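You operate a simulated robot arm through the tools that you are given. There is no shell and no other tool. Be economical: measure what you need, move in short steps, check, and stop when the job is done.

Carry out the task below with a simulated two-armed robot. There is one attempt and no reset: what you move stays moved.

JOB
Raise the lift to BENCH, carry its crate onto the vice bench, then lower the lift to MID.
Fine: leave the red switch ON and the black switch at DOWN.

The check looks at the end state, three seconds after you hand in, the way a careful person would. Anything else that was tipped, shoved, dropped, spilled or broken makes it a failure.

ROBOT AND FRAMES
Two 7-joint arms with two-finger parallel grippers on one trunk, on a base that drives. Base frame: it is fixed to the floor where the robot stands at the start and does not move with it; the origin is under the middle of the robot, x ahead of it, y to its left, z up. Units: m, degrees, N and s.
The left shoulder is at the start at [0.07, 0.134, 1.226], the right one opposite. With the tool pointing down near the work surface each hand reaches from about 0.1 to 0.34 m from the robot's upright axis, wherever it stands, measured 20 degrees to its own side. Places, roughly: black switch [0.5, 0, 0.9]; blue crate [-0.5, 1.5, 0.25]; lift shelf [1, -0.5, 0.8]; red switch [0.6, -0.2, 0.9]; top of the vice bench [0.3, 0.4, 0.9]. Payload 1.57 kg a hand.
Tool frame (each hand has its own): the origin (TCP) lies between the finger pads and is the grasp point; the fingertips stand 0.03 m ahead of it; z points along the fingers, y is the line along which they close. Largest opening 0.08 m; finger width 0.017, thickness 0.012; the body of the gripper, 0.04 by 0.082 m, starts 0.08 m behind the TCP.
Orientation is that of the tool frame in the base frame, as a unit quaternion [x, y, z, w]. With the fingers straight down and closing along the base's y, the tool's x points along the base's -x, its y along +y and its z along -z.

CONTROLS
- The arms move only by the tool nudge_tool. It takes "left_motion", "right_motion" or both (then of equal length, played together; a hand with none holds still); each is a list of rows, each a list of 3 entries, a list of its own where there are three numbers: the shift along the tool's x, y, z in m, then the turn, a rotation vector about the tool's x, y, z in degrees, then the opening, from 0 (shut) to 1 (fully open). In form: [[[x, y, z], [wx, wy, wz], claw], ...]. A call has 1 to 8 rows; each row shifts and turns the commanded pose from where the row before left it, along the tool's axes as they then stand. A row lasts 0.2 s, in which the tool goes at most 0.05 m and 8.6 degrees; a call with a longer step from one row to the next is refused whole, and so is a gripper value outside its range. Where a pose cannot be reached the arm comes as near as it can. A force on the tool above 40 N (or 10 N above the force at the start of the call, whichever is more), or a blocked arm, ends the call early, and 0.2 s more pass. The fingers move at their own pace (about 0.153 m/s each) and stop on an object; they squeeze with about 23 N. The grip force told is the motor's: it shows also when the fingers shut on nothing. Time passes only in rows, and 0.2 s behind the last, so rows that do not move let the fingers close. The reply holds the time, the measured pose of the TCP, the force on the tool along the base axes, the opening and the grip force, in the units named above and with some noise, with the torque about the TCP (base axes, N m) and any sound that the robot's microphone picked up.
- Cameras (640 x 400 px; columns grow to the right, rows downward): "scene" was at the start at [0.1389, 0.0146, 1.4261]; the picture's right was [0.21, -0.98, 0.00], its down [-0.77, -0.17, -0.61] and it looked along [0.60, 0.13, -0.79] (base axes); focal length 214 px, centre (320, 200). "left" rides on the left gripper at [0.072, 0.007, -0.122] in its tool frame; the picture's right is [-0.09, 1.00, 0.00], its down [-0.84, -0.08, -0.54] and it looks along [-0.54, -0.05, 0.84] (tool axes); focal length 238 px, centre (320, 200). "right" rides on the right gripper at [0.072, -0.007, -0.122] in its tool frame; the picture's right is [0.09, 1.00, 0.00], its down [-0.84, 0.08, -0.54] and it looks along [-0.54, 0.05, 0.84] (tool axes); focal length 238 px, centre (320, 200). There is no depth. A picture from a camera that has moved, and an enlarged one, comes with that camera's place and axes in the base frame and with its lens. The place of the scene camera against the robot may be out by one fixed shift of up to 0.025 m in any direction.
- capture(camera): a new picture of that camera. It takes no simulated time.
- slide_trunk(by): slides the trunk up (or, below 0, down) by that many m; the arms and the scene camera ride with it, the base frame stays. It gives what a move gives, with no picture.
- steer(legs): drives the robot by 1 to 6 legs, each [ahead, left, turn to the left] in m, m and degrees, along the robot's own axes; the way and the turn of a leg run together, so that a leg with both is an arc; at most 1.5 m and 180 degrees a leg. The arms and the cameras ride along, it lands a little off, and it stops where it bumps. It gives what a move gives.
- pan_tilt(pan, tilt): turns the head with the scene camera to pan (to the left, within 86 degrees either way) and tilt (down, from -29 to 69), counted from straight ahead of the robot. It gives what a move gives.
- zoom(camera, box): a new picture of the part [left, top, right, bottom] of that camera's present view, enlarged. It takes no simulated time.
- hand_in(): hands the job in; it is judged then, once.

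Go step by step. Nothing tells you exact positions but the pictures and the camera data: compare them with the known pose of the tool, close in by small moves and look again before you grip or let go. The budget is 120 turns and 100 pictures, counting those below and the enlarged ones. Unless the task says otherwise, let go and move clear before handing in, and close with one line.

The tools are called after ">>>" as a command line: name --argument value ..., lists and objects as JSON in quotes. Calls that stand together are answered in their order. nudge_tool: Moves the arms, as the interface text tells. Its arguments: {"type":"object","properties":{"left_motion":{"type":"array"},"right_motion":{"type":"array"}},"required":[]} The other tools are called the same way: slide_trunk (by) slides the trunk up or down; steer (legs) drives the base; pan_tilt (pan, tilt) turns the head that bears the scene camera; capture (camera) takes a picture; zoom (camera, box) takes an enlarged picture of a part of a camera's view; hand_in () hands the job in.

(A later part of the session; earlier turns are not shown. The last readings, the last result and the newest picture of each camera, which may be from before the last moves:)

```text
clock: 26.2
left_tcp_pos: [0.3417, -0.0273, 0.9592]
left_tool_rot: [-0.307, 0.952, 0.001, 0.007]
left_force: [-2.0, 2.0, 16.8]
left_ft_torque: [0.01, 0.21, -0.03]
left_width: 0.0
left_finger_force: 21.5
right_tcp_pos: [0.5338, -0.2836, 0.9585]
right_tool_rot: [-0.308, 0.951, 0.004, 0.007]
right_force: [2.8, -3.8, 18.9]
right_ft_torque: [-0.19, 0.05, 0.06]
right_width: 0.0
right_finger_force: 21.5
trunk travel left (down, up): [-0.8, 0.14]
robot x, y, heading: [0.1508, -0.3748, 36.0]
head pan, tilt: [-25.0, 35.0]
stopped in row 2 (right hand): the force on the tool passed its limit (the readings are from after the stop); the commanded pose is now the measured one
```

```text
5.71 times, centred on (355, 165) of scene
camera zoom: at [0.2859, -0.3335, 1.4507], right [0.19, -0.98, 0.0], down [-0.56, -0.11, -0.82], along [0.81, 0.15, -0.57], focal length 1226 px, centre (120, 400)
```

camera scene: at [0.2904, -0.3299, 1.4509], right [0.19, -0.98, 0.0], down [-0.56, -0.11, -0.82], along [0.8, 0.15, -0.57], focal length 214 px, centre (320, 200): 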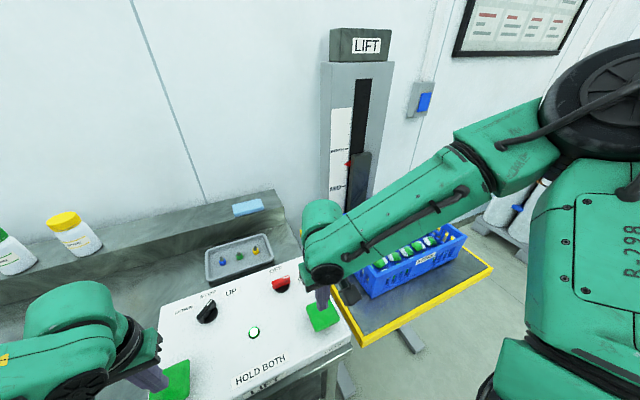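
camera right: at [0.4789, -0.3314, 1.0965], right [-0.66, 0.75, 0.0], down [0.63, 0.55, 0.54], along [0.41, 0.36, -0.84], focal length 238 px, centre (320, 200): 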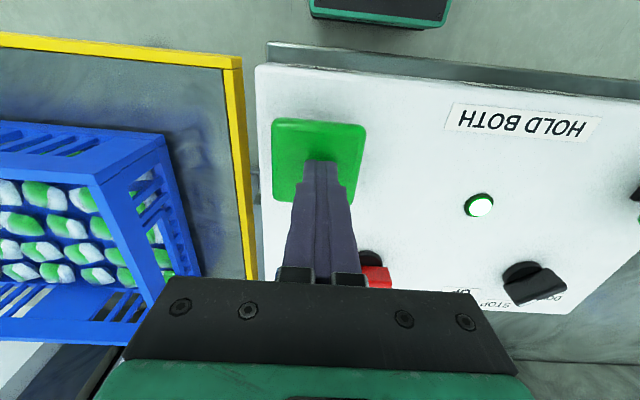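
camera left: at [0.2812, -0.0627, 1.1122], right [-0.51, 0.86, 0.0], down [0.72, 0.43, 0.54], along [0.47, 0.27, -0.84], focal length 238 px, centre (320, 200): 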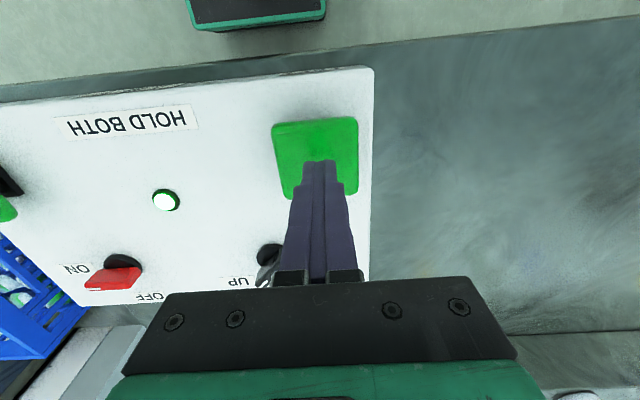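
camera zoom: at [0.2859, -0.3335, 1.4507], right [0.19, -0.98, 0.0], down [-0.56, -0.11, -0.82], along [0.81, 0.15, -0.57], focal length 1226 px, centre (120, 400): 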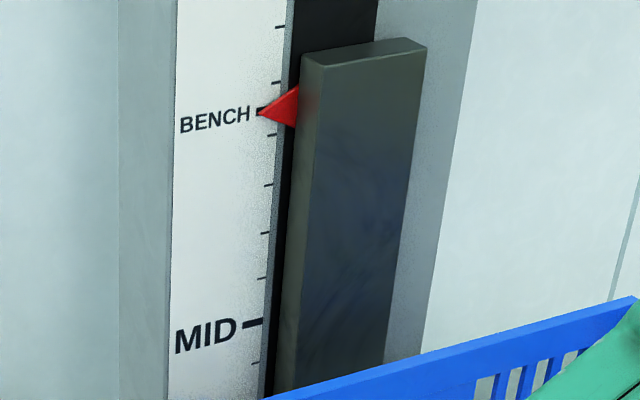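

The pointer is right at BENCH, so I release both buttons at once.

>>> nudge_tool --left_motion '[[[0, 0, -0.045], [0, 0, 0], 0], [[0, 0, -0.045], [0, 0, 0], 0]]' --right_motion '[[[0, 0, -0.045], [0, 0, 0], 0], [[0, 0, -0.045], [0, 0, 0], 0]]'

>>> zoom --camera "scene" --box '[335, 130, 375, 200]'

>>> capture --camera "scene"

```text
clock: 26.9
left_tcp_pos: [0.3388, -0.0294, 1.0474]
left_tool_rot: [-0.307, 0.952, 0.001, 0.004]
left_force: [-0.3, -0.3, 0.0]
left_ft_torque: [0.06, 0.0, -0.02]
left_width: 0.0
left_finger_force: 21.7
right_tcp_pos: [0.5327, -0.2851, 1.0492]
right_tool_rot: [-0.308, 0.951, 0.002, 0.003]
right_force: [0.2, -0.4, 0.4]
right_ft_torque: [0.02, 0.01, -0.01]
right_width: 0.0003
right_finger_force: 21.2
trunk travel left (down, up): [-0.8, 0.14]
robot x, y, heading: [0.1443, -0.3738, 35.9]
head pan, tilt: [-25.0, 35.0]
```

```text
5.71 times, centred on (355, 165) of scene
camera zoom: at [0.2869, -0.3328, 1.4511], right [0.19, -0.98, 0.0], down [-0.56, -0.11, -0.82], along [0.81, 0.15, -0.57], focal length 1226 px, centre (120, 400)
```

zoom: 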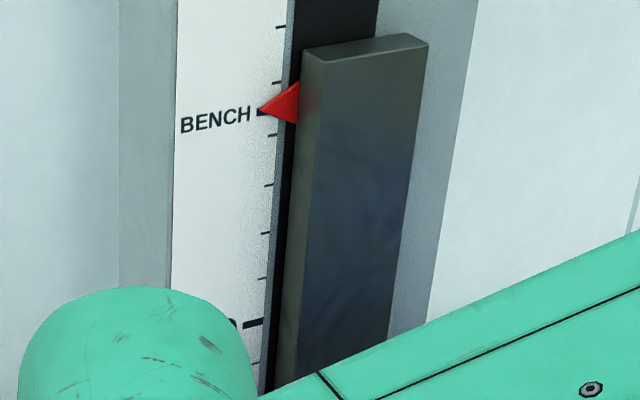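

```text
64 pictures are left
camera scene: at [0.2869, -0.3328, 1.4511], right [0.19, -0.98, 0.0], down [-0.56, -0.11, -0.82], along [0.81, 0.15, -0.57], focal length 214 px, centre (320, 200)
```

scene: 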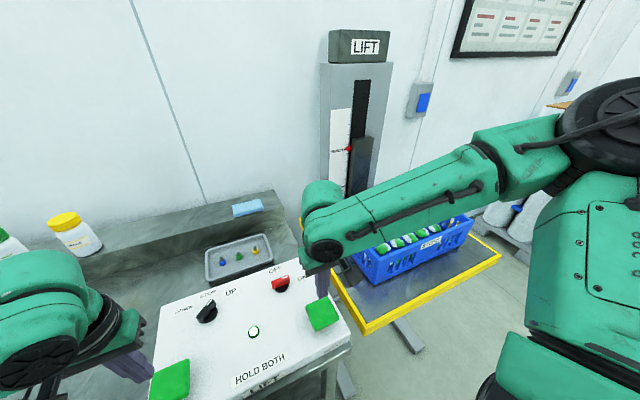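

The lift is exactly at BENCH. Next I'll raise the hands and strafe right to stand in front of the lift shelf.

>>> nudge_tool --left_motion '[[[0, 0, -0.045], [0, 0, 0], 1], [[0, 0, -0.045], [0, 0, 0], 1], [[0, 0, -0.03], [0, 0, 0], 1]]' --right_motion '[[[0, 0, -0.045], [0, 0, 0], 1], [[0, 0, -0.045], [0, 0, 0], 1], [[0, 0, -0.03], [0, 0, 0], 1]]'

>>> steer --legs '[[0, -0.55, 0]]'

>>> pan_tilt --pan 0 --tilt 50

>>> capture --camera "scene"

>>> capture --camera "right"

>>> capture --camera "left"

```text
clock: 27.6
left_tcp_pos: [0.3424, -0.0282, 1.1679]
left_tool_rot: [-0.307, 0.952, 0.0, 0.002]
left_force: [-0.4, 0.1, 1.0]
left_ft_torque: [-0.05, -0.01, 0.01]
left_width: 0.0802
left_finger_force: 0.1
right_tcp_pos: [0.5356, -0.2834, 1.1671]
right_tool_rot: [-0.307, 0.952, 0.001, 0.002]
right_force: [0.6, 0.2, 0.2]
right_ft_torque: [-0.02, 0.04, 0.02]
right_width: 0.0801
right_finger_force: 0.0
trunk travel left (down, up): [-0.8, 0.14]
robot x, y, heading: [0.1501, -0.3761, 36.0]
head pan, tilt: [-25.0, 35.0]
```

```text
clock: 30.8
left_tcp_pos: [0.6622, -0.4724, 1.1672]
left_tool_rot: [-0.306, 0.952, -0.002, 0.003]
left_force: [-0.2, 0.3, -0.5]
left_ft_torque: [-0.02, -0.02, 0.0]
left_width: 0.0798
left_finger_force: 0.1
right_tcp_pos: [0.8554, -0.7292, 1.1667]
right_tool_rot: [-0.305, 0.952, 0.0, 0.002]
right_force: [0.6, 0.1, -0.3]
right_ft_torque: [-0.02, 0.04, -0.03]
right_width: 0.0799
right_finger_force: 0.2
trunk travel left (down, up): [-0.8, 0.14]
robot x, y, heading: [0.4719, -0.8214, 35.8]
head pan, tilt: [-25.0, 35.0]
```

```text
clock: 31.7
left_tcp_pos: [0.6633, -0.474, 1.1666]
left_tool_rot: [-0.306, 0.952, 0.0, 0.003]
left_force: [-1.0, 0.6, 0.1]
left_ft_torque: [-0.01, 0.01, -0.01]
left_width: 0.0799
left_finger_force: 0.0
right_tcp_pos: [0.8555, -0.7303, 1.1662]
right_tool_rot: [-0.306, 0.952, 0.002, 0.002]
right_force: [-0.1, 0.3, 0.8]
right_ft_torque: [-0.04, 0.02, -0.03]
right_width: 0.0802
right_finger_force: 0.1
trunk travel left (down, up): [-0.8, 0.14]
robot x, y, heading: [0.4693, -0.8203, 35.7]
head pan, tilt: [0.0, 50.0]
```

```text
63 pictures are left
camera scene: at [0.5875, -0.7477, 1.4293], right [0.58, -0.81, 0.0], down [-0.62, -0.45, -0.64], along [0.52, 0.37, -0.77], focal length 214 px, centre (320, 200)
```

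scene: 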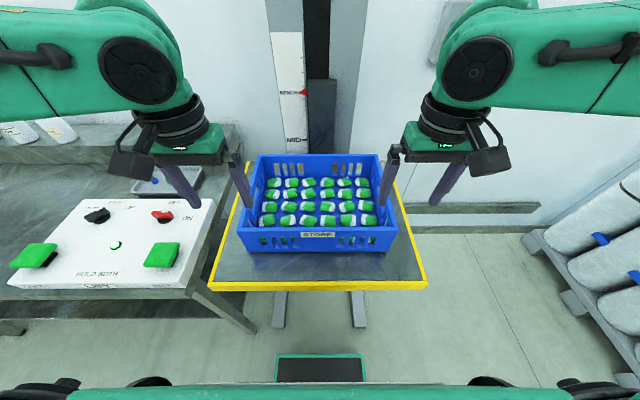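

```text
62 pictures are left
camera right: at [0.8004, -0.7792, 1.2883], right [-0.66, 0.76, 0.0], down [0.63, 0.55, 0.55], along [0.41, 0.36, -0.84], focal length 238 px, centre (320, 200)
```

right: 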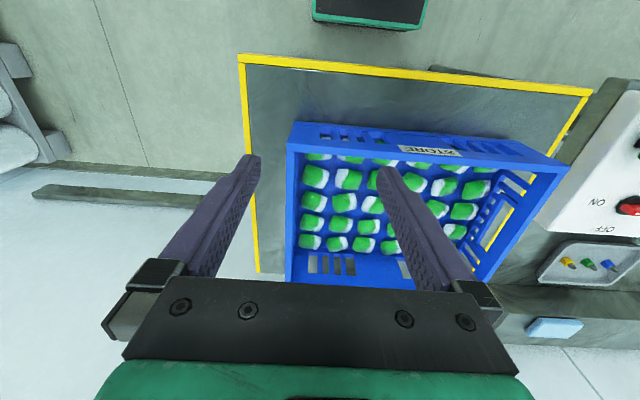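

```text
61 pictures are left
camera left: at [0.6, -0.511, 1.29], right [-0.51, 0.86, 0.0], down [0.72, 0.42, 0.55], along [0.47, 0.28, -0.84], focal length 238 px, centre (320, 200)
```

left: 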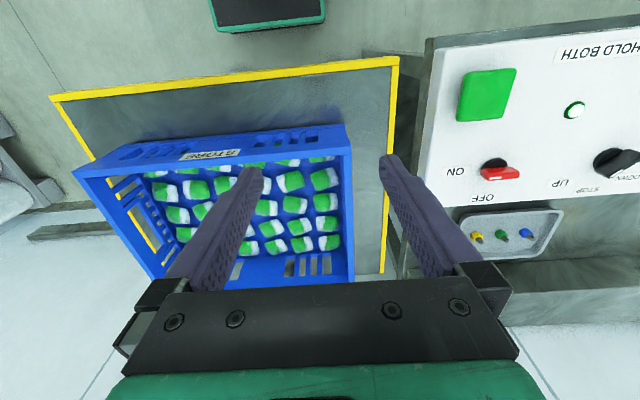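

I'm facing the crate: outer rim about 0.40 × 0.29 m, rim z≈0.977, centre at n≈0.45 ahead. I'll zoom in on its side walls for the gap between wall and contents.

>>> zoom --camera "scene" --box '[225, 140, 415, 260]'

>>> zoom --camera "right" --box '[400, 110, 620, 290]'

```text
3.33 times, centred on (320, 200) of scene
camera zoom: at [0.5875, -0.7477, 1.4293], right [0.58, -0.81, 0.0], down [-0.62, -0.45, -0.64], along [0.52, 0.37, -0.77], focal length 715 px, centre (320, 200)
```

zoom: 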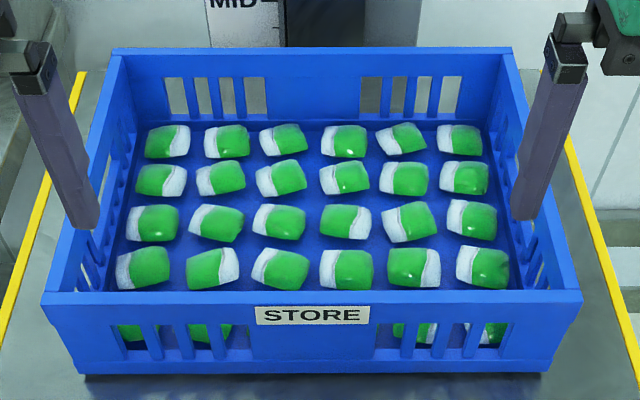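

```text
2.22 times, centred on (510, 200) of right
camera zoom: at [0.8004, -0.7792, 1.2883], right [-0.66, 0.76, 0.0], down [0.63, 0.55, 0.55], along [0.41, 0.36, -0.84], focal length 530 px, centre (-102, 200)
```

zoom: 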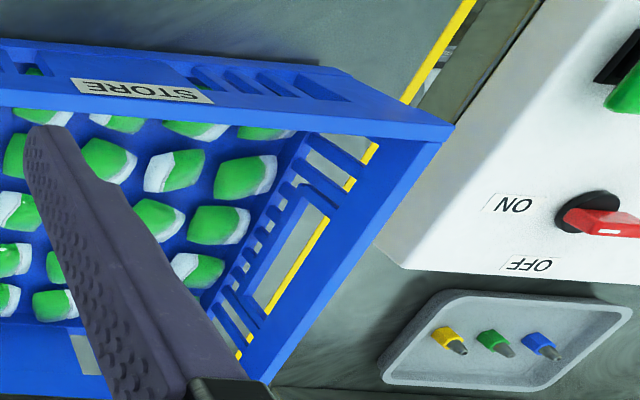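

The contents are small bags lying low, so there's room for the inner fingers over the short walls. I'll bring both hands above the middle of the short walls, at z≈1.03.

>>> nudge_tool --left_motion '[[[-0.0385, 0.0057, 0], [0, 0, 0], 0.7], [[-0.0385, 0.0057, 0], [0, 0, 0], 0.7], [[-0.0385, 0.0057, 0], [0, 0, 0], 0.7], [[-0.0385, 0.0057, 0], [0, 0, 0], 0.7], [[-0.0385, 0.0057, 0], [0, 0, 0], 0.7], [[0, 0, 0.045], [0, 0, 0], 0.7], [[0, 0, 0.045], [0, 0, 0], 0.7], [[0, 0, 0.04], [0, 0, 0], 0.7]]' --right_motion '[[[-0.0374, -0.0077, 0], [0, 0, 0], 0.7], [[-0.0374, -0.0077, 0], [0, 0, 0], 0.7], [[-0.0374, -0.0077, 0], [0, 0, 0], 0.7], [[-0.0374, -0.0077, 0], [0, 0, 0], 0.7], [[-0.0374, -0.0077, 0], [0, 0, 0], 0.7], [[0, 0, 0.045], [0, 0, 0], 0.7], [[0, 0, 0.045], [0, 0, 0], 0.7], [[0, 0, 0.04], [0, 0, 0], 0.7]]'

>>> capture --camera "left"

>>> capture --camera "right"

>>> capture --camera "scene"

```text
clock: 33.5
left_tcp_pos: [0.7999, -0.3387, 1.0361]
left_tool_rot: [-0.306, 0.952, -0.001, 0.001]
left_force: [0.6, 0.5, -1.2]
left_ft_torque: [-0.01, 0.02, 0.02]
left_width: 0.056
left_finger_force: 0.0
left hand out of reach, approached as far as the arm can: row 5
right_tcp_pos: [1.0284, -0.6594, 1.0343]
right_tool_rot: [-0.306, 0.952, 0.001, 0.0]
right_force: [0.4, 0.8, 0.4]
right_ft_torque: [0.0, 0.01, 0.02]
right_width: 0.0559
right_finger_force: 0.1
right hand out of reach, approached as far as the arm can: row 5
trunk travel left (down, up): [-0.8, 0.14]
robot x, y, heading: [0.466, -0.8196, 35.9]
head pan, tilt: [0.0, 50.0]
```

```text
58 pictures are left
camera left: at [0.7363, -0.3748, 1.1583], right [-0.51, 0.86, 0.0], down [0.72, 0.43, 0.54], along [0.47, 0.27, -0.84], focal length 238 px, centre (320, 200)
```

left: 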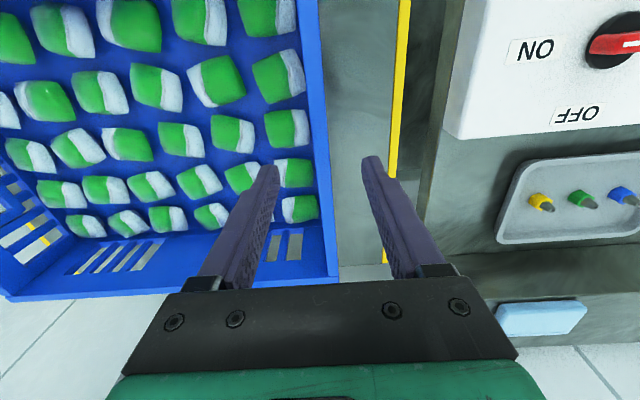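

```text
57 pictures are left
camera right: at [0.9732, -0.7067, 1.1555], right [-0.66, 0.76, 0.0], down [0.63, 0.55, 0.54], along [0.41, 0.36, -0.84], focal length 238 px, centre (320, 200)
```

right: 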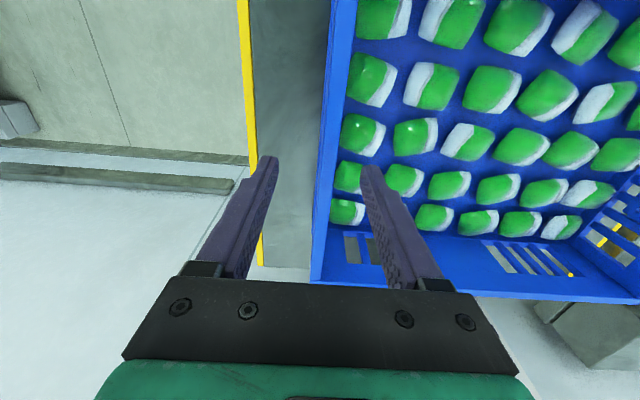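

```text
56 pictures are left
camera scene: at [0.5906, -0.7449, 1.4289], right [0.58, -0.81, 0.0], down [-0.62, -0.45, -0.64], along [0.52, 0.37, -0.77], focal length 214 px, centre (320, 200)
```

scene: 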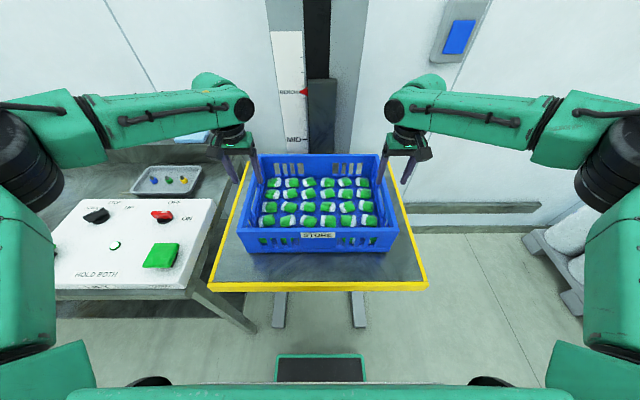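

Both hands are near the wall centres; the right needs about 6 mm toward the crate. I'll correct, narrow the opening and descend so the fingers straddle the rims.

>>> nudge_tool --left_motion '[[[0, 0.002, 0.0], [0, 0, 0], 0.5], [[0, 0, 0.02], [0, 0, 0], 0.5], [[0, 0, 0.02], [0, 0, 0], 0.5], [[0, 0, 0.01], [0, 0, 0], 0.5]]' --right_motion '[[[0, 0.0065, 0.0], [0, 0, 0], 0.5], [[0, 0, 0.02], [0, 0, 0], 0.5], [[0, 0, 0.02], [0, 0, 0], 0.5], [[0, 0, 0.01], [0, 0, 0], 0.5]]'

>>> capture --camera "left"

>>> capture --camera "right"

```text
clock: 34.5
left_tcp_pos: [0.786, -0.3397, 0.9898]
left_tool_rot: [-0.306, 0.952, -0.001, 0.003]
left_force: [0.4, 0.3, -0.1]
left_ft_torque: [0.02, -0.04, -0.01]
left_width: 0.04
left_finger_force: 0.1
left hand out of reach, approached as far as the arm can: row 3, 4
right_tcp_pos: [1.0157, -0.6681, 0.99]
right_tool_rot: [-0.306, 0.952, 0.002, 0.003]
right_force: [-0.2, 0.3, 0.1]
right_ft_torque: [-0.01, -0.01, 0.03]
right_width: 0.04
right_finger_force: 0.0
right hand out of reach, approached as far as the arm can: row 2, 3, 4
trunk travel left (down, up): [-0.8, 0.14]
robot x, y, heading: [0.4716, -0.8187, 35.4]
head pan, tilt: [0.0, 50.0]
```

```text
55 pictures are left
camera left: at [0.7221, -0.3771, 1.1124], right [-0.51, 0.86, 0.0], down [0.72, 0.42, 0.55], along [0.47, 0.28, -0.84], focal length 238 px, centre (320, 200)
```

left: 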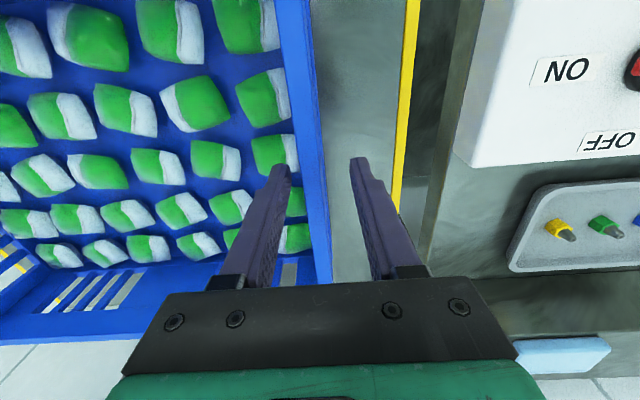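

```text
54 pictures are left
camera right: at [0.959, -0.7159, 1.111], right [-0.65, 0.76, 0.0], down [0.63, 0.55, 0.55], along [0.41, 0.36, -0.84], focal length 238 px, centre (320, 200)
```

right: 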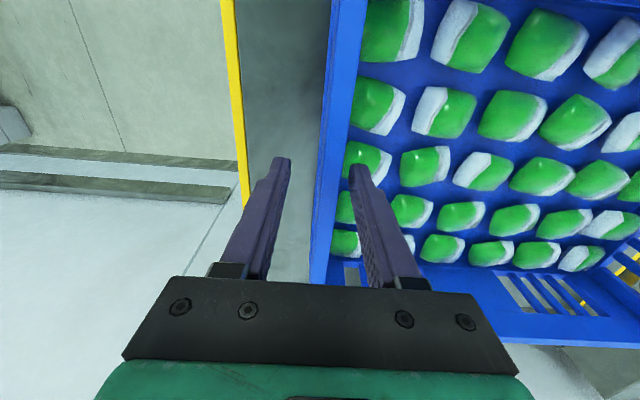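

They're at the edge of reach. I'll lift, drive 7 cm closer, then pull the hands back into place.

>>> nudge_tool --left_motion '[[[0, 0, -0.045], [0, 0, 0], 0.5], [[0.03, 0, -0.01], [0, 0, 0], 0.5], [[0.03, 0, 0], [0, 0, 0], 0.5]]' --right_motion '[[[0, 0, -0.045], [0, 0, 0], 0.5], [[0.03, 0, -0.01], [0, 0, 0], 0.5], [[0.03, 0, 0], [0, 0, 0], 0.5]]'

>>> steer --legs '[[0.075, 0, 0]]'

>>> capture --camera "left"

>>> capture --camera "right"

```text
clock: 35.3
left_tcp_pos: [0.7368, -0.377, 1.0435]
left_tool_rot: [-0.306, 0.952, 0.0, 0.004]
left_force: [-0.2, 0.1, -0.3]
left_ft_torque: [0.03, -0.02, 0.0]
left_width: 0.04
left_finger_force: 0.0
right_tcp_pos: [0.9646, -0.7036, 1.0442]
right_tool_rot: [-0.306, 0.952, 0.001, 0.004]
right_force: [0.2, -0.1, 0.2]
right_ft_torque: [0.02, -0.04, 0.01]
right_width: 0.0399
right_finger_force: 0.0
trunk travel left (down, up): [-0.8, 0.14]
robot x, y, heading: [0.4678, -0.8185, 35.8]
head pan, tilt: [0.0, 50.0]
```

```text
clock: 36.3
left_tcp_pos: [0.7956, -0.3348, 1.0461]
left_tool_rot: [-0.307, 0.952, 0.001, 0.006]
left_force: [-0.6, -0.6, -0.5]
left_ft_torque: [0.0, 0.01, 0.01]
left_width: 0.0398
left_finger_force: 0.1
right_tcp_pos: [1.023, -0.6622, 1.0471]
right_tool_rot: [-0.306, 0.952, 0.001, 0.004]
right_force: [-0.4, 0.6, 0.0]
right_ft_torque: [0.0, -0.01, -0.01]
right_width: 0.04
right_finger_force: 0.1
trunk travel left (down, up): [-0.8, 0.14]
robot x, y, heading: [0.527, -0.7773, 35.6]
head pan, tilt: [0.0, 50.0]
```

```text
53 pictures are left
camera left: at [0.7317, -0.3723, 1.1683], right [-0.51, 0.86, 0.0], down [0.72, 0.42, 0.55], along [0.48, 0.28, -0.83], focal length 238 px, centre (320, 200)
```

left: 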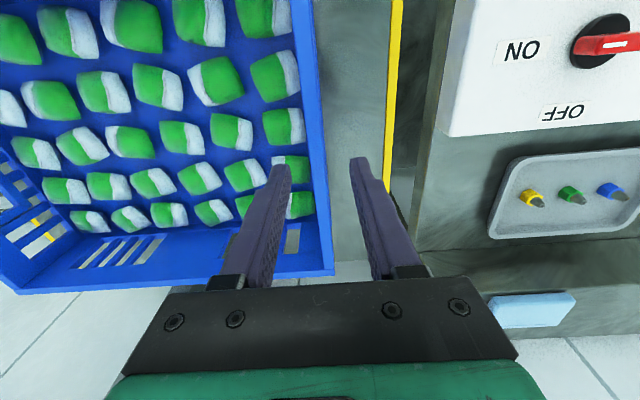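

```text
52 pictures are left
camera right: at [0.9683, -0.7102, 1.1676], right [-0.66, 0.76, 0.0], down [0.63, 0.55, 0.55], along [0.42, 0.36, -0.84], focal length 238 px, centre (320, 200)
```

right: 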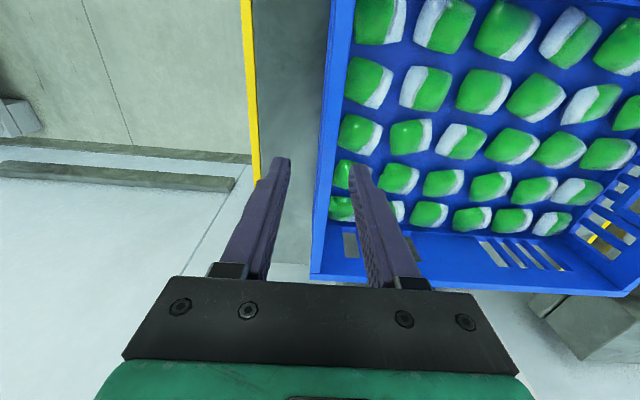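

Now well in reach. Small lateral corrections (left −4 mm, right +7 mm), then I'll descend over the rims.

>>> nudge_tool --left_motion '[[[-0.006, -0.004, 0.0], [0, 0, 0], 0.5], [[0, 0, 0.025], [0, 0, 0], 0.5], [[0, 0, 0.025], [0, 0, 0], 0.5], [[0, 0, 0.01], [0, 0, 0], 0.5]]' --right_motion '[[[-0.012, 0.007, 0.0], [0, 0, 0], 0.5], [[0, 0, 0.025], [0, 0, 0], 0.5], [[0, 0, 0.025], [0, 0, 0], 0.5], [[0, 0, 0.01], [0, 0, 0], 0.5]]'

>>> capture --camera "left"

>>> capture --camera "right"

```text
clock: 37.3
left_tcp_pos: [0.8064, -0.333, 0.983]
left_tool_rot: [-0.306, 0.952, 0.0, 0.003]
left_force: [0.4, 0.8, -0.9]
left_ft_torque: [-0.02, -0.05, 0.02]
left_width: 0.0399
left_finger_force: 0.1
right_tcp_pos: [1.0337, -0.6457, 0.9831]
right_tool_rot: [-0.306, 0.952, 0.001, 0.002]
right_force: [-0.4, 0.3, 0.5]
right_ft_torque: [-0.01, 0.02, -0.01]
right_width: 0.0401
right_finger_force: 0.1
trunk travel left (down, up): [-0.8, 0.14]
robot x, y, heading: [0.528, -0.7754, 35.6]
head pan, tilt: [0.0, 50.0]
```

```text
51 pictures are left
camera left: at [0.7427, -0.3693, 1.1063], right [-0.51, 0.86, 0.0], down [0.72, 0.42, 0.55], along [0.47, 0.28, -0.84], focal length 238 px, centre (320, 200)
```

left: 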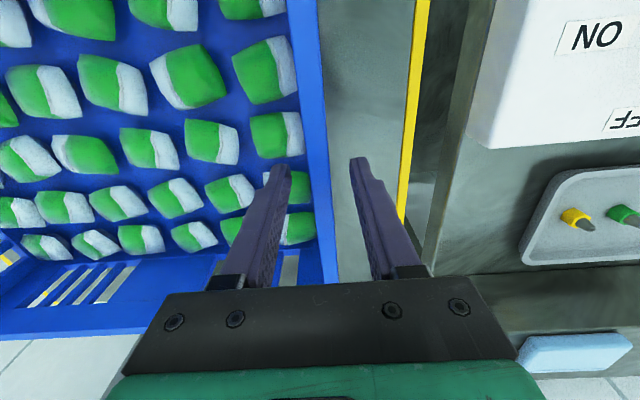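

```text
50 pictures are left
camera right: at [0.9777, -0.6941, 1.1053], right [-0.65, 0.76, 0.0], down [0.63, 0.55, 0.55], along [0.41, 0.36, -0.84], focal length 238 px, centre (320, 200)
```

right: 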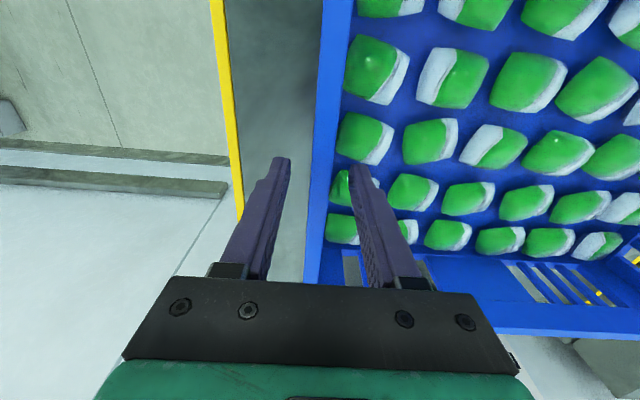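

Both rims are centred between the fingers. I'll lower the last 17 mm and close.

>>> nudge_tool --left_motion '[[[0, 0, 0.01], [0, 0, 0], 0.5], [[0, 0, 0.007], [0, 0, 0], 0.5], [[0, 0, 0], [0, 0, 0], 0.25], [[0, 0, 0], [0, 0, 0], 0], [[0, 0, 0], [0, 0, 0], 0], [[0, 0, 0], [0, 0, 0], 0]]' --right_motion '[[[0, 0, 0.01], [0, 0, 0], 0.5], [[0, 0, 0.007], [0, 0, 0], 0.5], [[0, 0, 0], [0, 0, 0], 0.25], [[0, 0, 0], [0, 0, 0], 0], [[0, 0, 0], [0, 0, 0], 0], [[0, 0, 0], [0, 0, 0], 0]]'

>>> capture --camera "scene"

```text
clock: 38.7
left_tcp_pos: [0.8063, -0.3326, 0.9672]
left_tool_rot: [-0.306, 0.952, -0.001, 0.001]
left_force: [-5.1, 4.2, -0.9]
left_ft_torque: [0.57, -0.43, 0.31]
left_width: 0.0122
left_finger_force: 22.7
right_tcp_pos: [1.0332, -0.6458, 0.9672]
right_tool_rot: [-0.306, 0.952, 0.0, 0.002]
right_force: [1.9, -6.2, 0.6]
right_ft_torque: [0.45, -0.56, 0.41]
right_width: 0.0118
right_finger_force: 22.7
trunk travel left (down, up): [-0.8, 0.14]
robot x, y, heading: [0.5287, -0.7745, 35.6]
head pan, tilt: [0.0, 50.0]
```

```text
49 pictures are left
camera scene: at [0.648, -0.7034, 1.4291], right [0.58, -0.81, 0.0], down [-0.62, -0.45, -0.64], along [0.52, 0.37, -0.77], focal length 214 px, centre (320, 200)
```

scene: 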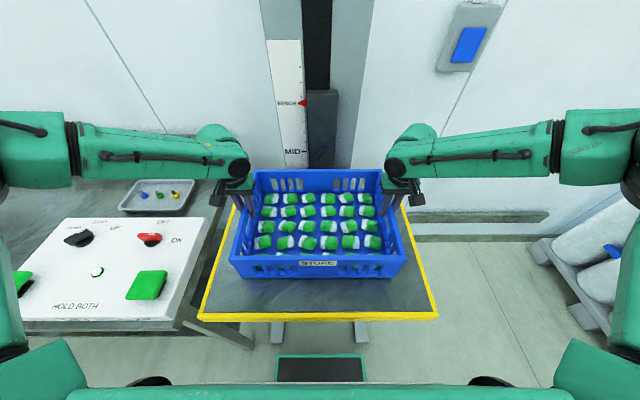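

Both rims are gripped at 12 mm wall thickness. Test lift of 4 cm.

>>> nudge_tool --left_motion '[[[0, 0, -0.006], [0, 0, 0], 0], [[0, 0, -0.01], [0, 0, 0], 0], [[0, 0, -0.012], [0, 0, 0], 0], [[0, 0, -0.012], [0, 0, 0], 0]]' --right_motion '[[[0, 0, -0.006], [0, 0, 0], 0], [[0, 0, -0.01], [0, 0, 0], 0], [[0, 0, -0.012], [0, 0, 0], 0], [[0, 0, -0.012], [0, 0, 0], 0]]'

>>> capture --camera "scene"

```text
clock: 39.7
left_tcp_pos: [0.8096, -0.3304, 1.0055]
left_tool_rot: [-0.306, 0.952, -0.001, 0.0]
left_force: [-3.8, 6.5, -12.8]
left_ft_torque: [0.47, 0.0, 0.11]
left_width: 0.012
left_finger_force: 23.7
right_tcp_pos: [1.0356, -0.6459, 1.0056]
right_tool_rot: [-0.305, 0.952, 0.001, 0.0]
right_force: [3.3, -5.9, -8.7]
right_ft_torque: [0.05, 0.27, 0.16]
right_width: 0.0119
right_finger_force: 23.0
trunk travel left (down, up): [-0.8, 0.14]
robot x, y, heading: [0.5288, -0.7735, 35.5]
head pan, tilt: [0.0, 50.0]
```

```text
48 pictures are left
camera scene: at [0.6513, -0.7015, 1.4288], right [0.58, -0.81, 0.0], down [-0.62, -0.45, -0.64], along [0.52, 0.37, -0.77], focal length 214 px, centre (320, 200)
```

scene: 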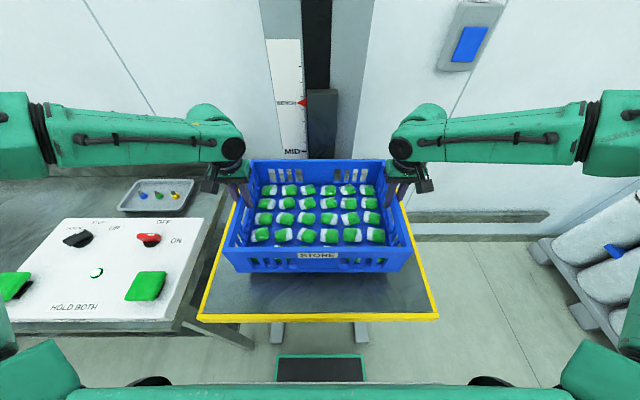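

The crate lifted level (about 21 N in total). I'll raise the trunk for clearance, then back off a little and look along the bench before carrying.

>>> slide_trunk --by 0.12

>>> steer --legs '[[-0.07, 0, 0]]'

>>> pan_tilt --pan 60 --tilt 35

>>> capture --camera "scene"

```text
clock: 41.2
left_tcp_pos: [0.8099, -0.3296, 1.1266]
left_tool_rot: [-0.306, 0.952, 0.0, 0.001]
left_force: [-4.3, 8.2, -12.9]
left_ft_torque: [0.51, -0.1, 0.04]
left_width: 0.0118
left_finger_force: 22.9
right_tcp_pos: [1.0358, -0.6448, 1.1252]
right_tool_rot: [-0.306, 0.952, 0.002, 0.0]
right_force: [4.6, -7.9, -9.3]
right_ft_torque: [-0.06, 0.29, 0.22]
right_width: 0.012
right_finger_force: 22.7
trunk travel left (down, up): [-0.92, 0.02]
robot x, y, heading: [0.529, -0.7767, 35.4]
head pan, tilt: [0.0, 50.0]
```

```text
clock: 42.2
left_tcp_pos: [0.7609, -0.3633, 1.1216]
left_tool_rot: [-0.305, 0.952, -0.002, -0.003]
left_force: [-4.5, 9.1, -13.0]
left_ft_torque: [0.36, 0.07, 0.06]
left_width: 0.012
left_finger_force: 22.9
right_tcp_pos: [0.989, -0.6787, 1.1211]
right_tool_rot: [-0.305, 0.952, -0.001, -0.005]
right_force: [6.9, -7.8, -10.4]
right_ft_torque: [-0.01, 0.12, 0.25]
right_width: 0.0121
right_finger_force: 22.5
trunk travel left (down, up): [-0.92, 0.02]
robot x, y, heading: [0.4706, -0.8155, 35.6]
head pan, tilt: [0.0, 50.0]
```

```text
clock: 43.5
left_tcp_pos: [0.7537, -0.3703, 1.1258]
left_tool_rot: [-0.306, 0.952, -0.001, 0.0]
left_force: [1.9, -1.0, -11.5]
left_ft_torque: [0.43, 0.18, 0.13]
left_width: 0.0119
left_finger_force: 23.2
right_tcp_pos: [0.9804, -0.6846, 1.1257]
right_tool_rot: [-0.306, 0.952, 0.002, 0.001]
right_force: [-2.1, 1.5, -9.7]
right_ft_torque: [-0.05, -0.03, 0.27]
right_width: 0.012
right_finger_force: 22.5
trunk travel left (down, up): [-0.92, 0.02]
robot x, y, heading: [0.4733, -0.8183, 35.8]
head pan, tilt: [60.0, 35.0]
```

```text
47 pictures are left
camera scene: at [0.5259, -0.6975, 1.5704], right [1.0, 0.1, 0.0], down [0.05, -0.57, -0.82], along [-0.08, 0.81, -0.58], focal length 214 px, centre (320, 200)
```

scene: 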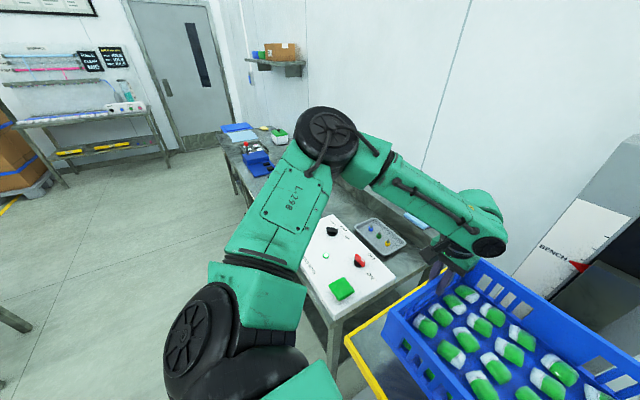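

A blue vice stands at the far left end of the bench, with free bench between it and the panel. I'll strafe left most of the way, then look.

>>> steer --legs '[[0, -0.0, 0], [0, 0.7, 0]]'

>>> capture --camera "scene"

>>> capture --camera "left"

```text
clock: 47.7
left_tcp_pos: [0.3429, 0.1962, 1.1262]
left_tool_rot: [-0.309, 0.951, 0.0, 0.001]
left_force: [3.1, -1.3, -11.7]
left_ft_torque: [0.31, 0.28, 0.12]
left_width: 0.0117
left_finger_force: 23.0
right_tcp_pos: [0.5724, -0.1167, 1.1249]
right_tool_rot: [-0.309, 0.951, 0.002, 0.0]
right_force: [-1.7, 1.9, -9.7]
right_ft_torque: [0.1, -0.11, 0.25]
right_width: 0.012
right_finger_force: 22.9
trunk travel left (down, up): [-0.92, 0.02]
robot x, y, heading: [0.0644, -0.2512, 36.0]
head pan, tilt: [60.0, 35.0]
```

```text
46 pictures are left
camera scene: at [0.1163, -0.1344, 1.5707], right [0.99, 0.1, 0.0], down [0.06, -0.57, -0.82], along [-0.09, 0.81, -0.57], focal length 214 px, centre (320, 200)
```

scene: 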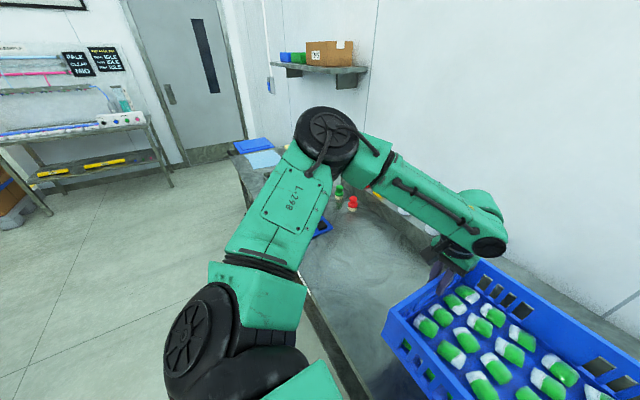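

```text
45 pictures are left
camera left: at [0.2795, 0.1584, 1.2487], right [-0.51, 0.86, 0.0], down [0.72, 0.43, 0.54], along [0.47, 0.28, -0.84], focal length 238 px, centre (320, 200)
```

left: 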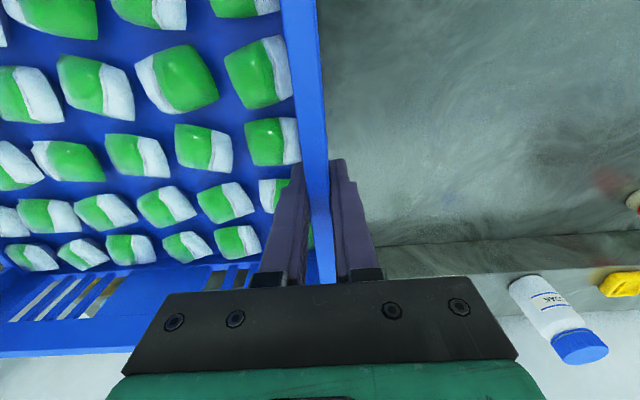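

The area ahead is clear bench. I'll strafe left another 0.37 m so the crate clears the panel with margin on both sides.

>>> steer --legs '[[0, 0.37, 0]]'

>>> capture --camera "left"

>>> capture --camera "right"

>>> pan_tilt --pan 0 --tilt 50

>>> capture --camera "scene"

```text
clock: 50.0
left_tcp_pos: [0.1246, 0.4947, 1.1263]
left_tool_rot: [-0.311, 0.95, 0.0, 0.001]
left_force: [2.6, -1.3, -12.4]
left_ft_torque: [0.27, 0.34, 0.18]
left_width: 0.0119
left_finger_force: 23.1
right_tcp_pos: [0.3526, 0.1819, 1.1256]
right_tool_rot: [-0.31, 0.951, 0.002, 0.0]
right_force: [-2.9, 1.3, -10.1]
right_ft_torque: [0.11, -0.16, 0.28]
right_width: 0.0116
right_finger_force: 22.9
trunk travel left (down, up): [-0.92, 0.02]
robot x, y, heading: [-0.1552, 0.051, 36.3]
head pan, tilt: [60.0, 35.0]
```

```text
44 pictures are left
camera left: at [0.0611, 0.4576, 1.2488], right [-0.51, 0.86, 0.0], down [0.72, 0.43, 0.54], along [0.47, 0.28, -0.84], focal length 238 px, centre (320, 200)
```

left: 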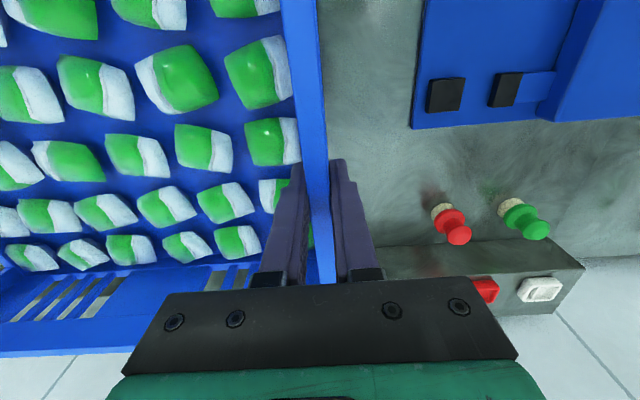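

```text
43 pictures are left
camera right: at [0.299, 0.134, 1.2468], right [-0.66, 0.75, 0.0], down [0.63, 0.55, 0.54], along [0.41, 0.36, -0.84], focal length 238 px, centre (320, 200)
```

right: 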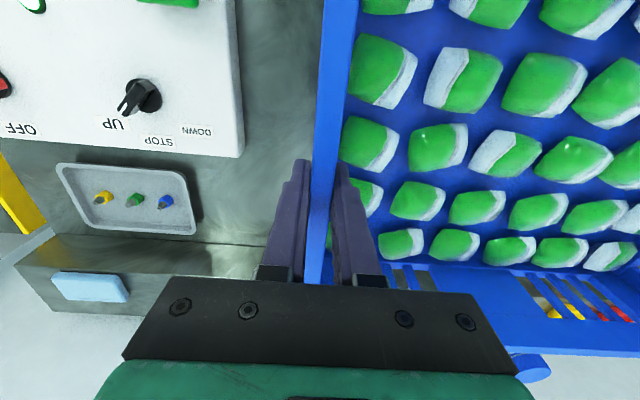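

```text
clock: 51.4
left_tcp_pos: [0.1229, 0.497, 1.1247]
left_tool_rot: [-0.311, 0.95, 0.0, 0.001]
left_force: [3.2, -1.6, -11.8]
left_ft_torque: [0.38, 0.21, 0.12]
left_width: 0.0116
left_finger_force: 22.8
right_tcp_pos: [0.3522, 0.1841, 1.1248]
right_tool_rot: [-0.31, 0.951, 0.001, 0.001]
right_force: [-2.0, 1.9, -10.6]
right_ft_torque: [0.02, -0.03, 0.29]
right_width: 0.0117
right_finger_force: 23.1
trunk travel left (down, up): [-0.92, 0.02]
robot x, y, heading: [-0.1512, 0.0481, 35.9]
head pan, tilt: [0.0, 50.0]
```

```text
42 pictures are left
camera scene: at [-0.0318, 0.1246, 1.5488], right [0.59, -0.81, 0.0], down [-0.62, -0.45, -0.64], along [0.52, 0.38, -0.77], focal length 214 px, centre (320, 200)
```

scene: 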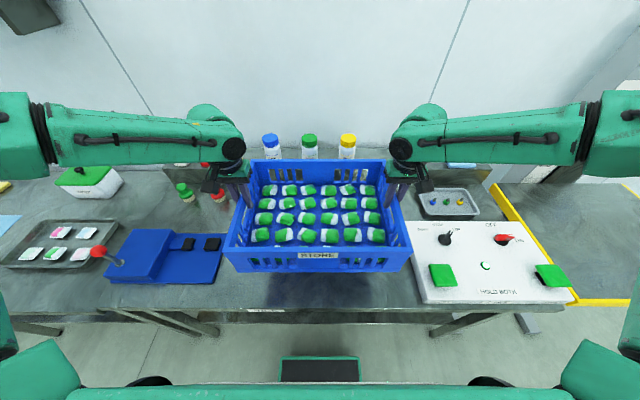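

The crate is over clear bench, about 12 cm from both the vice and the panel. I'll lower the trunk 0.12 m, then finish with small steps.

>>> slide_trunk --by -0.11

>>> nudge_tool --left_motion '[[[0, 0, 0.008], [0, 0, 0], 0], [[0, 0, 0.008], [0, 0, 0], 0], [[0, 0, 0.006], [0, 0, 0], 0]]' --right_motion '[[[0, 0, 0.008], [0, 0, 0], 0], [[0, 0, 0.008], [0, 0, 0], 0], [[0, 0, 0.006], [0, 0, 0], 0]]'

>>> capture --camera "scene"

```text
clock: 52.8
left_tcp_pos: [0.1212, 0.4948, 1.0162]
left_tool_rot: [-0.31, 0.951, 0.0, 0.002]
left_force: [1.7, -1.5, -12.5]
left_ft_torque: [0.32, 0.3, 0.08]
left_width: 0.0118
left_finger_force: 22.9
right_tcp_pos: [0.3522, 0.184, 1.0164]
right_tool_rot: [-0.31, 0.951, 0.001, 0.001]
right_force: [-1.9, 1.0, -9.2]
right_ft_torque: [0.06, -0.11, 0.24]
right_width: 0.0118
right_finger_force: 23.5
trunk travel left (down, up): [-0.81, 0.13]
robot x, y, heading: [-0.1521, 0.0478, 36.0]
head pan, tilt: [0.0, 50.0]
```

```text
clock: 53.6
left_tcp_pos: [0.1216, 0.4966, 0.9938]
left_tool_rot: [-0.311, 0.95, 0.0, 0.002]
left_force: [1.6, -1.5, -11.6]
left_ft_torque: [0.3, 0.37, 0.08]
left_width: 0.0121
left_finger_force: 23.3
right_tcp_pos: [0.3516, 0.1839, 0.9941]
right_tool_rot: [-0.309, 0.951, 0.0, 0.001]
right_force: [-1.3, 1.1, -9.7]
right_ft_torque: [0.25, -0.12, 0.22]
right_width: 0.0119
right_finger_force: 23.4
trunk travel left (down, up): [-0.81, 0.13]
robot x, y, heading: [-0.152, 0.0527, 36.1]
head pan, tilt: [0.0, 50.0]
```

```text
41 pictures are left
camera scene: at [-0.0324, 0.1249, 1.4388], right [0.59, -0.81, 0.0], down [-0.62, -0.45, -0.64], along [0.52, 0.38, -0.77], focal length 214 px, centre (320, 200)
```

scene: 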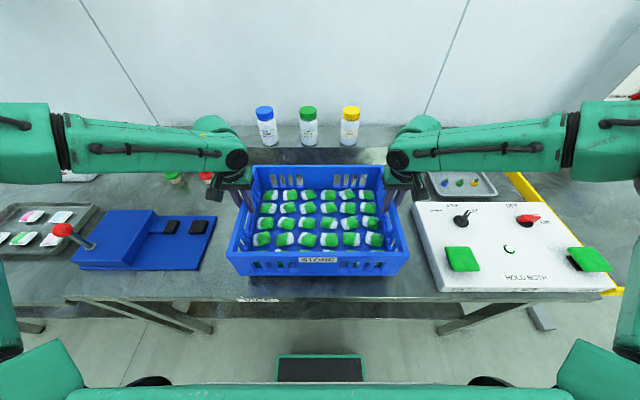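

Still hanging free; I'll continue down in small steps until contact.

>>> nudge_tool --left_motion '[[[0, 0, 0.006], [0, 0, 0], 0], [[0, 0, 0.006], [0, 0, 0], 0], [[0, 0, 0.006], [0, 0, 0], 0], [[0, 0, 0.003], [0, 0, 0], 0]]' --right_motion '[[[0, 0, 0.006], [0, 0, 0], 0], [[0, 0, 0.006], [0, 0, 0], 0], [[0, 0, 0.006], [0, 0, 0], 0], [[0, 0, 0.003], [0, 0, 0], 0]]'

```text
clock: 54.6
left_tcp_pos: [0.1221, 0.4962, 0.9724]
left_tool_rot: [-0.311, 0.95, 0.0, 0.002]
left_force: [-0.1, 1.2, -11.4]
left_ft_torque: [0.36, 0.08, -0.01]
left_width: 0.0118
left_finger_force: 22.8
right_tcp_pos: [0.3528, 0.1846, 0.9719]
right_tool_rot: [-0.31, 0.951, 0.0, 0.001]
right_force: [0.1, -1.7, -9.7]
right_ft_torque: [-0.06, 0.01, 0.18]
right_width: 0.012
right_finger_force: 23.4
trunk travel left (down, up): [-0.81, 0.13]
robot x, y, heading: [-0.1538, 0.0472, 36.1]
head pan, tilt: [0.0, 50.0]
```

>>> nudge_tool --left_motion '[[[0, 0, 0.003], [0, 0, 0], 0], [[0, 0, 0.003], [0, 0, 0], 0]]' --right_motion '[[[0, 0, 0.003], [0, 0, 0], 0], [[0, 0, 0.003], [0, 0, 0], 0]]'

```text
clock: 55.2
left_tcp_pos: [0.1218, 0.4979, 0.9662]
left_tool_rot: [-0.311, 0.951, -0.001, 0.001]
left_force: [1.4, 0.9, -12.4]
left_ft_torque: [0.13, 0.48, 0.18]
left_width: 0.0121
left_finger_force: 23.0
right_tcp_pos: [0.3523, 0.1854, 0.966]
right_tool_rot: [-0.31, 0.951, 0.0, 0.001]
right_force: [-0.7, -1.2, -9.5]
right_ft_torque: [0.28, -0.27, 0.35]
right_width: 0.0121
right_finger_force: 22.9
trunk travel left (down, up): [-0.81, 0.13]
robot x, y, heading: [-0.1552, 0.0515, 36.1]
head pan, tilt: [0.0, 50.0]
```

Still carrying full weight, so the bench is a bit lower than the shelf. I'll continue in 3 mm steps.

>>> nudge_tool --left_motion '[[[0, 0, 0.003], [0, 0, 0], 0], [[0, 0, 0.003], [0, 0, 0], 0], [[0, 0, 0.003], [0, 0, 0], 0]]' --right_motion '[[[0, 0, 0.003], [0, 0, 0], 0], [[0, 0, 0.003], [0, 0, 0], 0], [[0, 0, 0.003], [0, 0, 0], 0]]'

>>> zoom --camera "scene" --box '[200, 150, 440, 300]'

```text
clock: 56.0
left_tcp_pos: [0.1208, 0.4972, 0.9645]
left_tool_rot: [-0.31, 0.951, 0.001, 0.008]
left_force: [3.1, 9.0, 20.6]
left_ft_torque: [0.54, 0.44, 0.25]
left_width: 0.012
left_finger_force: 22.7
right_tcp_pos: [0.352, 0.1852, 0.9632]
right_tool_rot: [-0.31, 0.951, 0.003, 0.008]
right_force: [10.3, 3.1, 18.4]
right_ft_torque: [-0.19, -0.16, 0.29]
right_width: 0.0118
right_finger_force: 22.9
trunk travel left (down, up): [-0.81, 0.13]
robot x, y, heading: [-0.1558, 0.0436, 36.3]
head pan, tilt: [0.0, 50.0]
```

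```text
2.67 times, centred on (320, 225) of scene
camera zoom: at [-0.0372, 0.1215, 1.4404], right [0.59, -0.81, 0.0], down [-0.62, -0.45, -0.64], along [0.52, 0.38, -0.77], focal length 572 px, centre (320, 133)
```

zoom: 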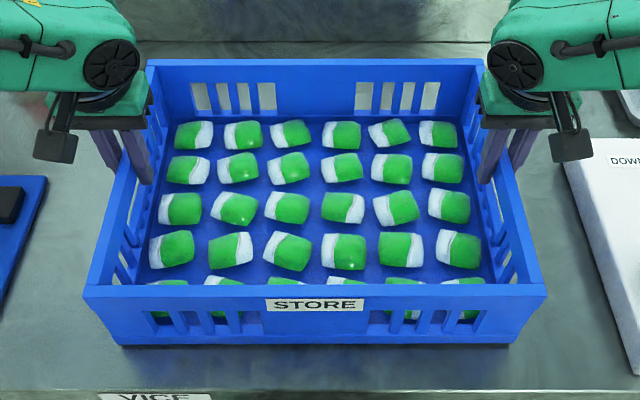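

The crate has landed on the bench (labelled VICE). I'll ease the pressure, open the fingers and rise straight up.

>>> nudge_tool --left_motion '[[[0, 0, -0.004], [0, 0, 0], 0], [[0, 0, 0], [0, 0, 0], 0.5], [[0, 0, 0], [0, 0, 0], 0.5], [[0, 0, -0.02], [0, 0, 0], 0.5], [[0, 0, -0.04], [0, 0, 0], 0.5], [[0, 0, -0.045], [0, 0, 0], 0.5], [[0, 0, -0.045], [0, 0, 0], 0.5]]' --right_motion '[[[0, 0, -0.004], [0, 0, 0], 0], [[0, 0, 0], [0, 0, 0], 0.5], [[0, 0, 0], [0, 0, 0], 0.5], [[0, 0, -0.02], [0, 0, 0], 0.5], [[0, 0, -0.04], [0, 0, 0], 0.5], [[0, 0, -0.045], [0, 0, 0], 0.5], [[0, 0, -0.045], [0, 0, 0], 0.5]]'

>>> capture --camera "scene"

```text
clock: 57.6
left_tcp_pos: [0.1191, 0.4951, 1.1133]
left_tool_rot: [-0.311, 0.951, 0.0, 0.003]
left_force: [0.7, -1.1, 0.3]
left_ft_torque: [0.03, -0.02, -0.01]
left_width: 0.0402
left_finger_force: 0.0
right_tcp_pos: [0.3457, 0.182, 1.1132]
right_tool_rot: [-0.31, 0.951, 0.0, 0.003]
right_force: [0.0, -0.5, -0.3]
right_ft_torque: [0.02, 0.0, 0.02]
right_width: 0.04
right_finger_force: 0.1
trunk travel left (down, up): [-0.81, 0.13]
robot x, y, heading: [-0.1511, 0.0489, 36.1]
head pan, tilt: [0.0, 50.0]
```

```text
39 pictures are left
camera scene: at [-0.0371, 0.1213, 1.4393], right [0.59, -0.81, 0.0], down [-0.62, -0.45, -0.64], along [0.52, 0.38, -0.77], focal length 214 px, centre (320, 200)
```

scene: 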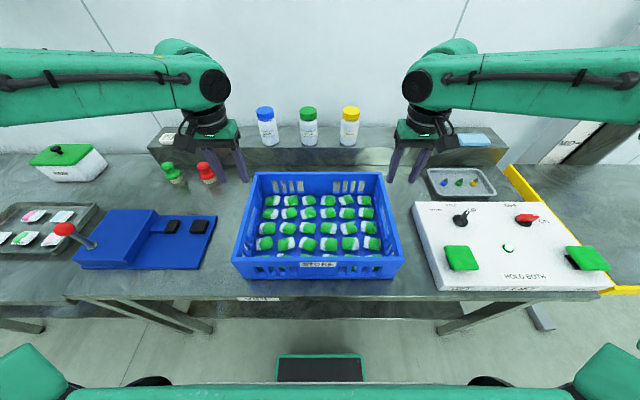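

The crate sits cleanly on the vice bench. Now I'll strafe back to the panel.

>>> steer --legs '[[0, -0.518, 0]]'

>>> slide_trunk --by -0.01

>>> capture --camera "left"

```text
clock: 60.6
left_tcp_pos: [0.4256, 0.0757, 1.1129]
left_tool_rot: [-0.311, 0.95, -0.001, 0.003]
left_force: [-0.6, 0.4, 0.1]
left_ft_torque: [0.0, 0.01, -0.01]
left_width: 0.0402
left_finger_force: 0.2
right_tcp_pos: [0.6554, -0.2373, 1.1132]
right_tool_rot: [-0.311, 0.95, 0.001, 0.003]
right_force: [0.1, 0.0, -0.3]
right_ft_torque: [-0.01, 0.01, -0.02]
right_width: 0.0399
right_finger_force: 0.0
trunk travel left (down, up): [-0.81, 0.13]
robot x, y, heading: [0.1596, -0.3752, 36.4]
head pan, tilt: [0.0, 50.0]
```

```text
clock: 61.2
left_tcp_pos: [0.4273, 0.0759, 1.1024]
left_tool_rot: [-0.312, 0.95, -0.001, 0.003]
left_force: [0.3, -0.2, 0.2]
left_ft_torque: [0.03, -0.02, 0.02]
left_width: 0.0402
left_finger_force: 0.0
right_tcp_pos: [0.6566, -0.2373, 1.1026]
right_tool_rot: [-0.311, 0.95, 0.001, 0.003]
right_force: [0.1, -0.4, 0.6]
right_ft_torque: [-0.01, -0.03, -0.01]
right_width: 0.0402
right_finger_force: 0.1
trunk travel left (down, up): [-0.8, 0.14]
robot x, y, heading: [0.1525, -0.3733, 36.2]
head pan, tilt: [0.0, 50.0]
```

```text
38 pictures are left
camera left: at [0.3639, 0.0376, 1.2249], right [-0.51, 0.86, 0.0], down [0.72, 0.43, 0.55], along [0.47, 0.28, -0.84], focal length 238 px, centre (320, 200)
```

left: 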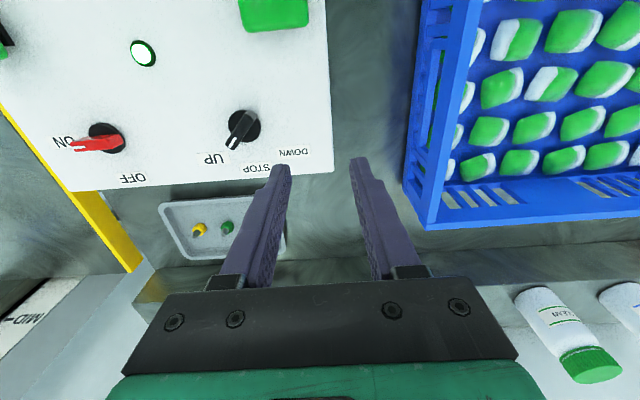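

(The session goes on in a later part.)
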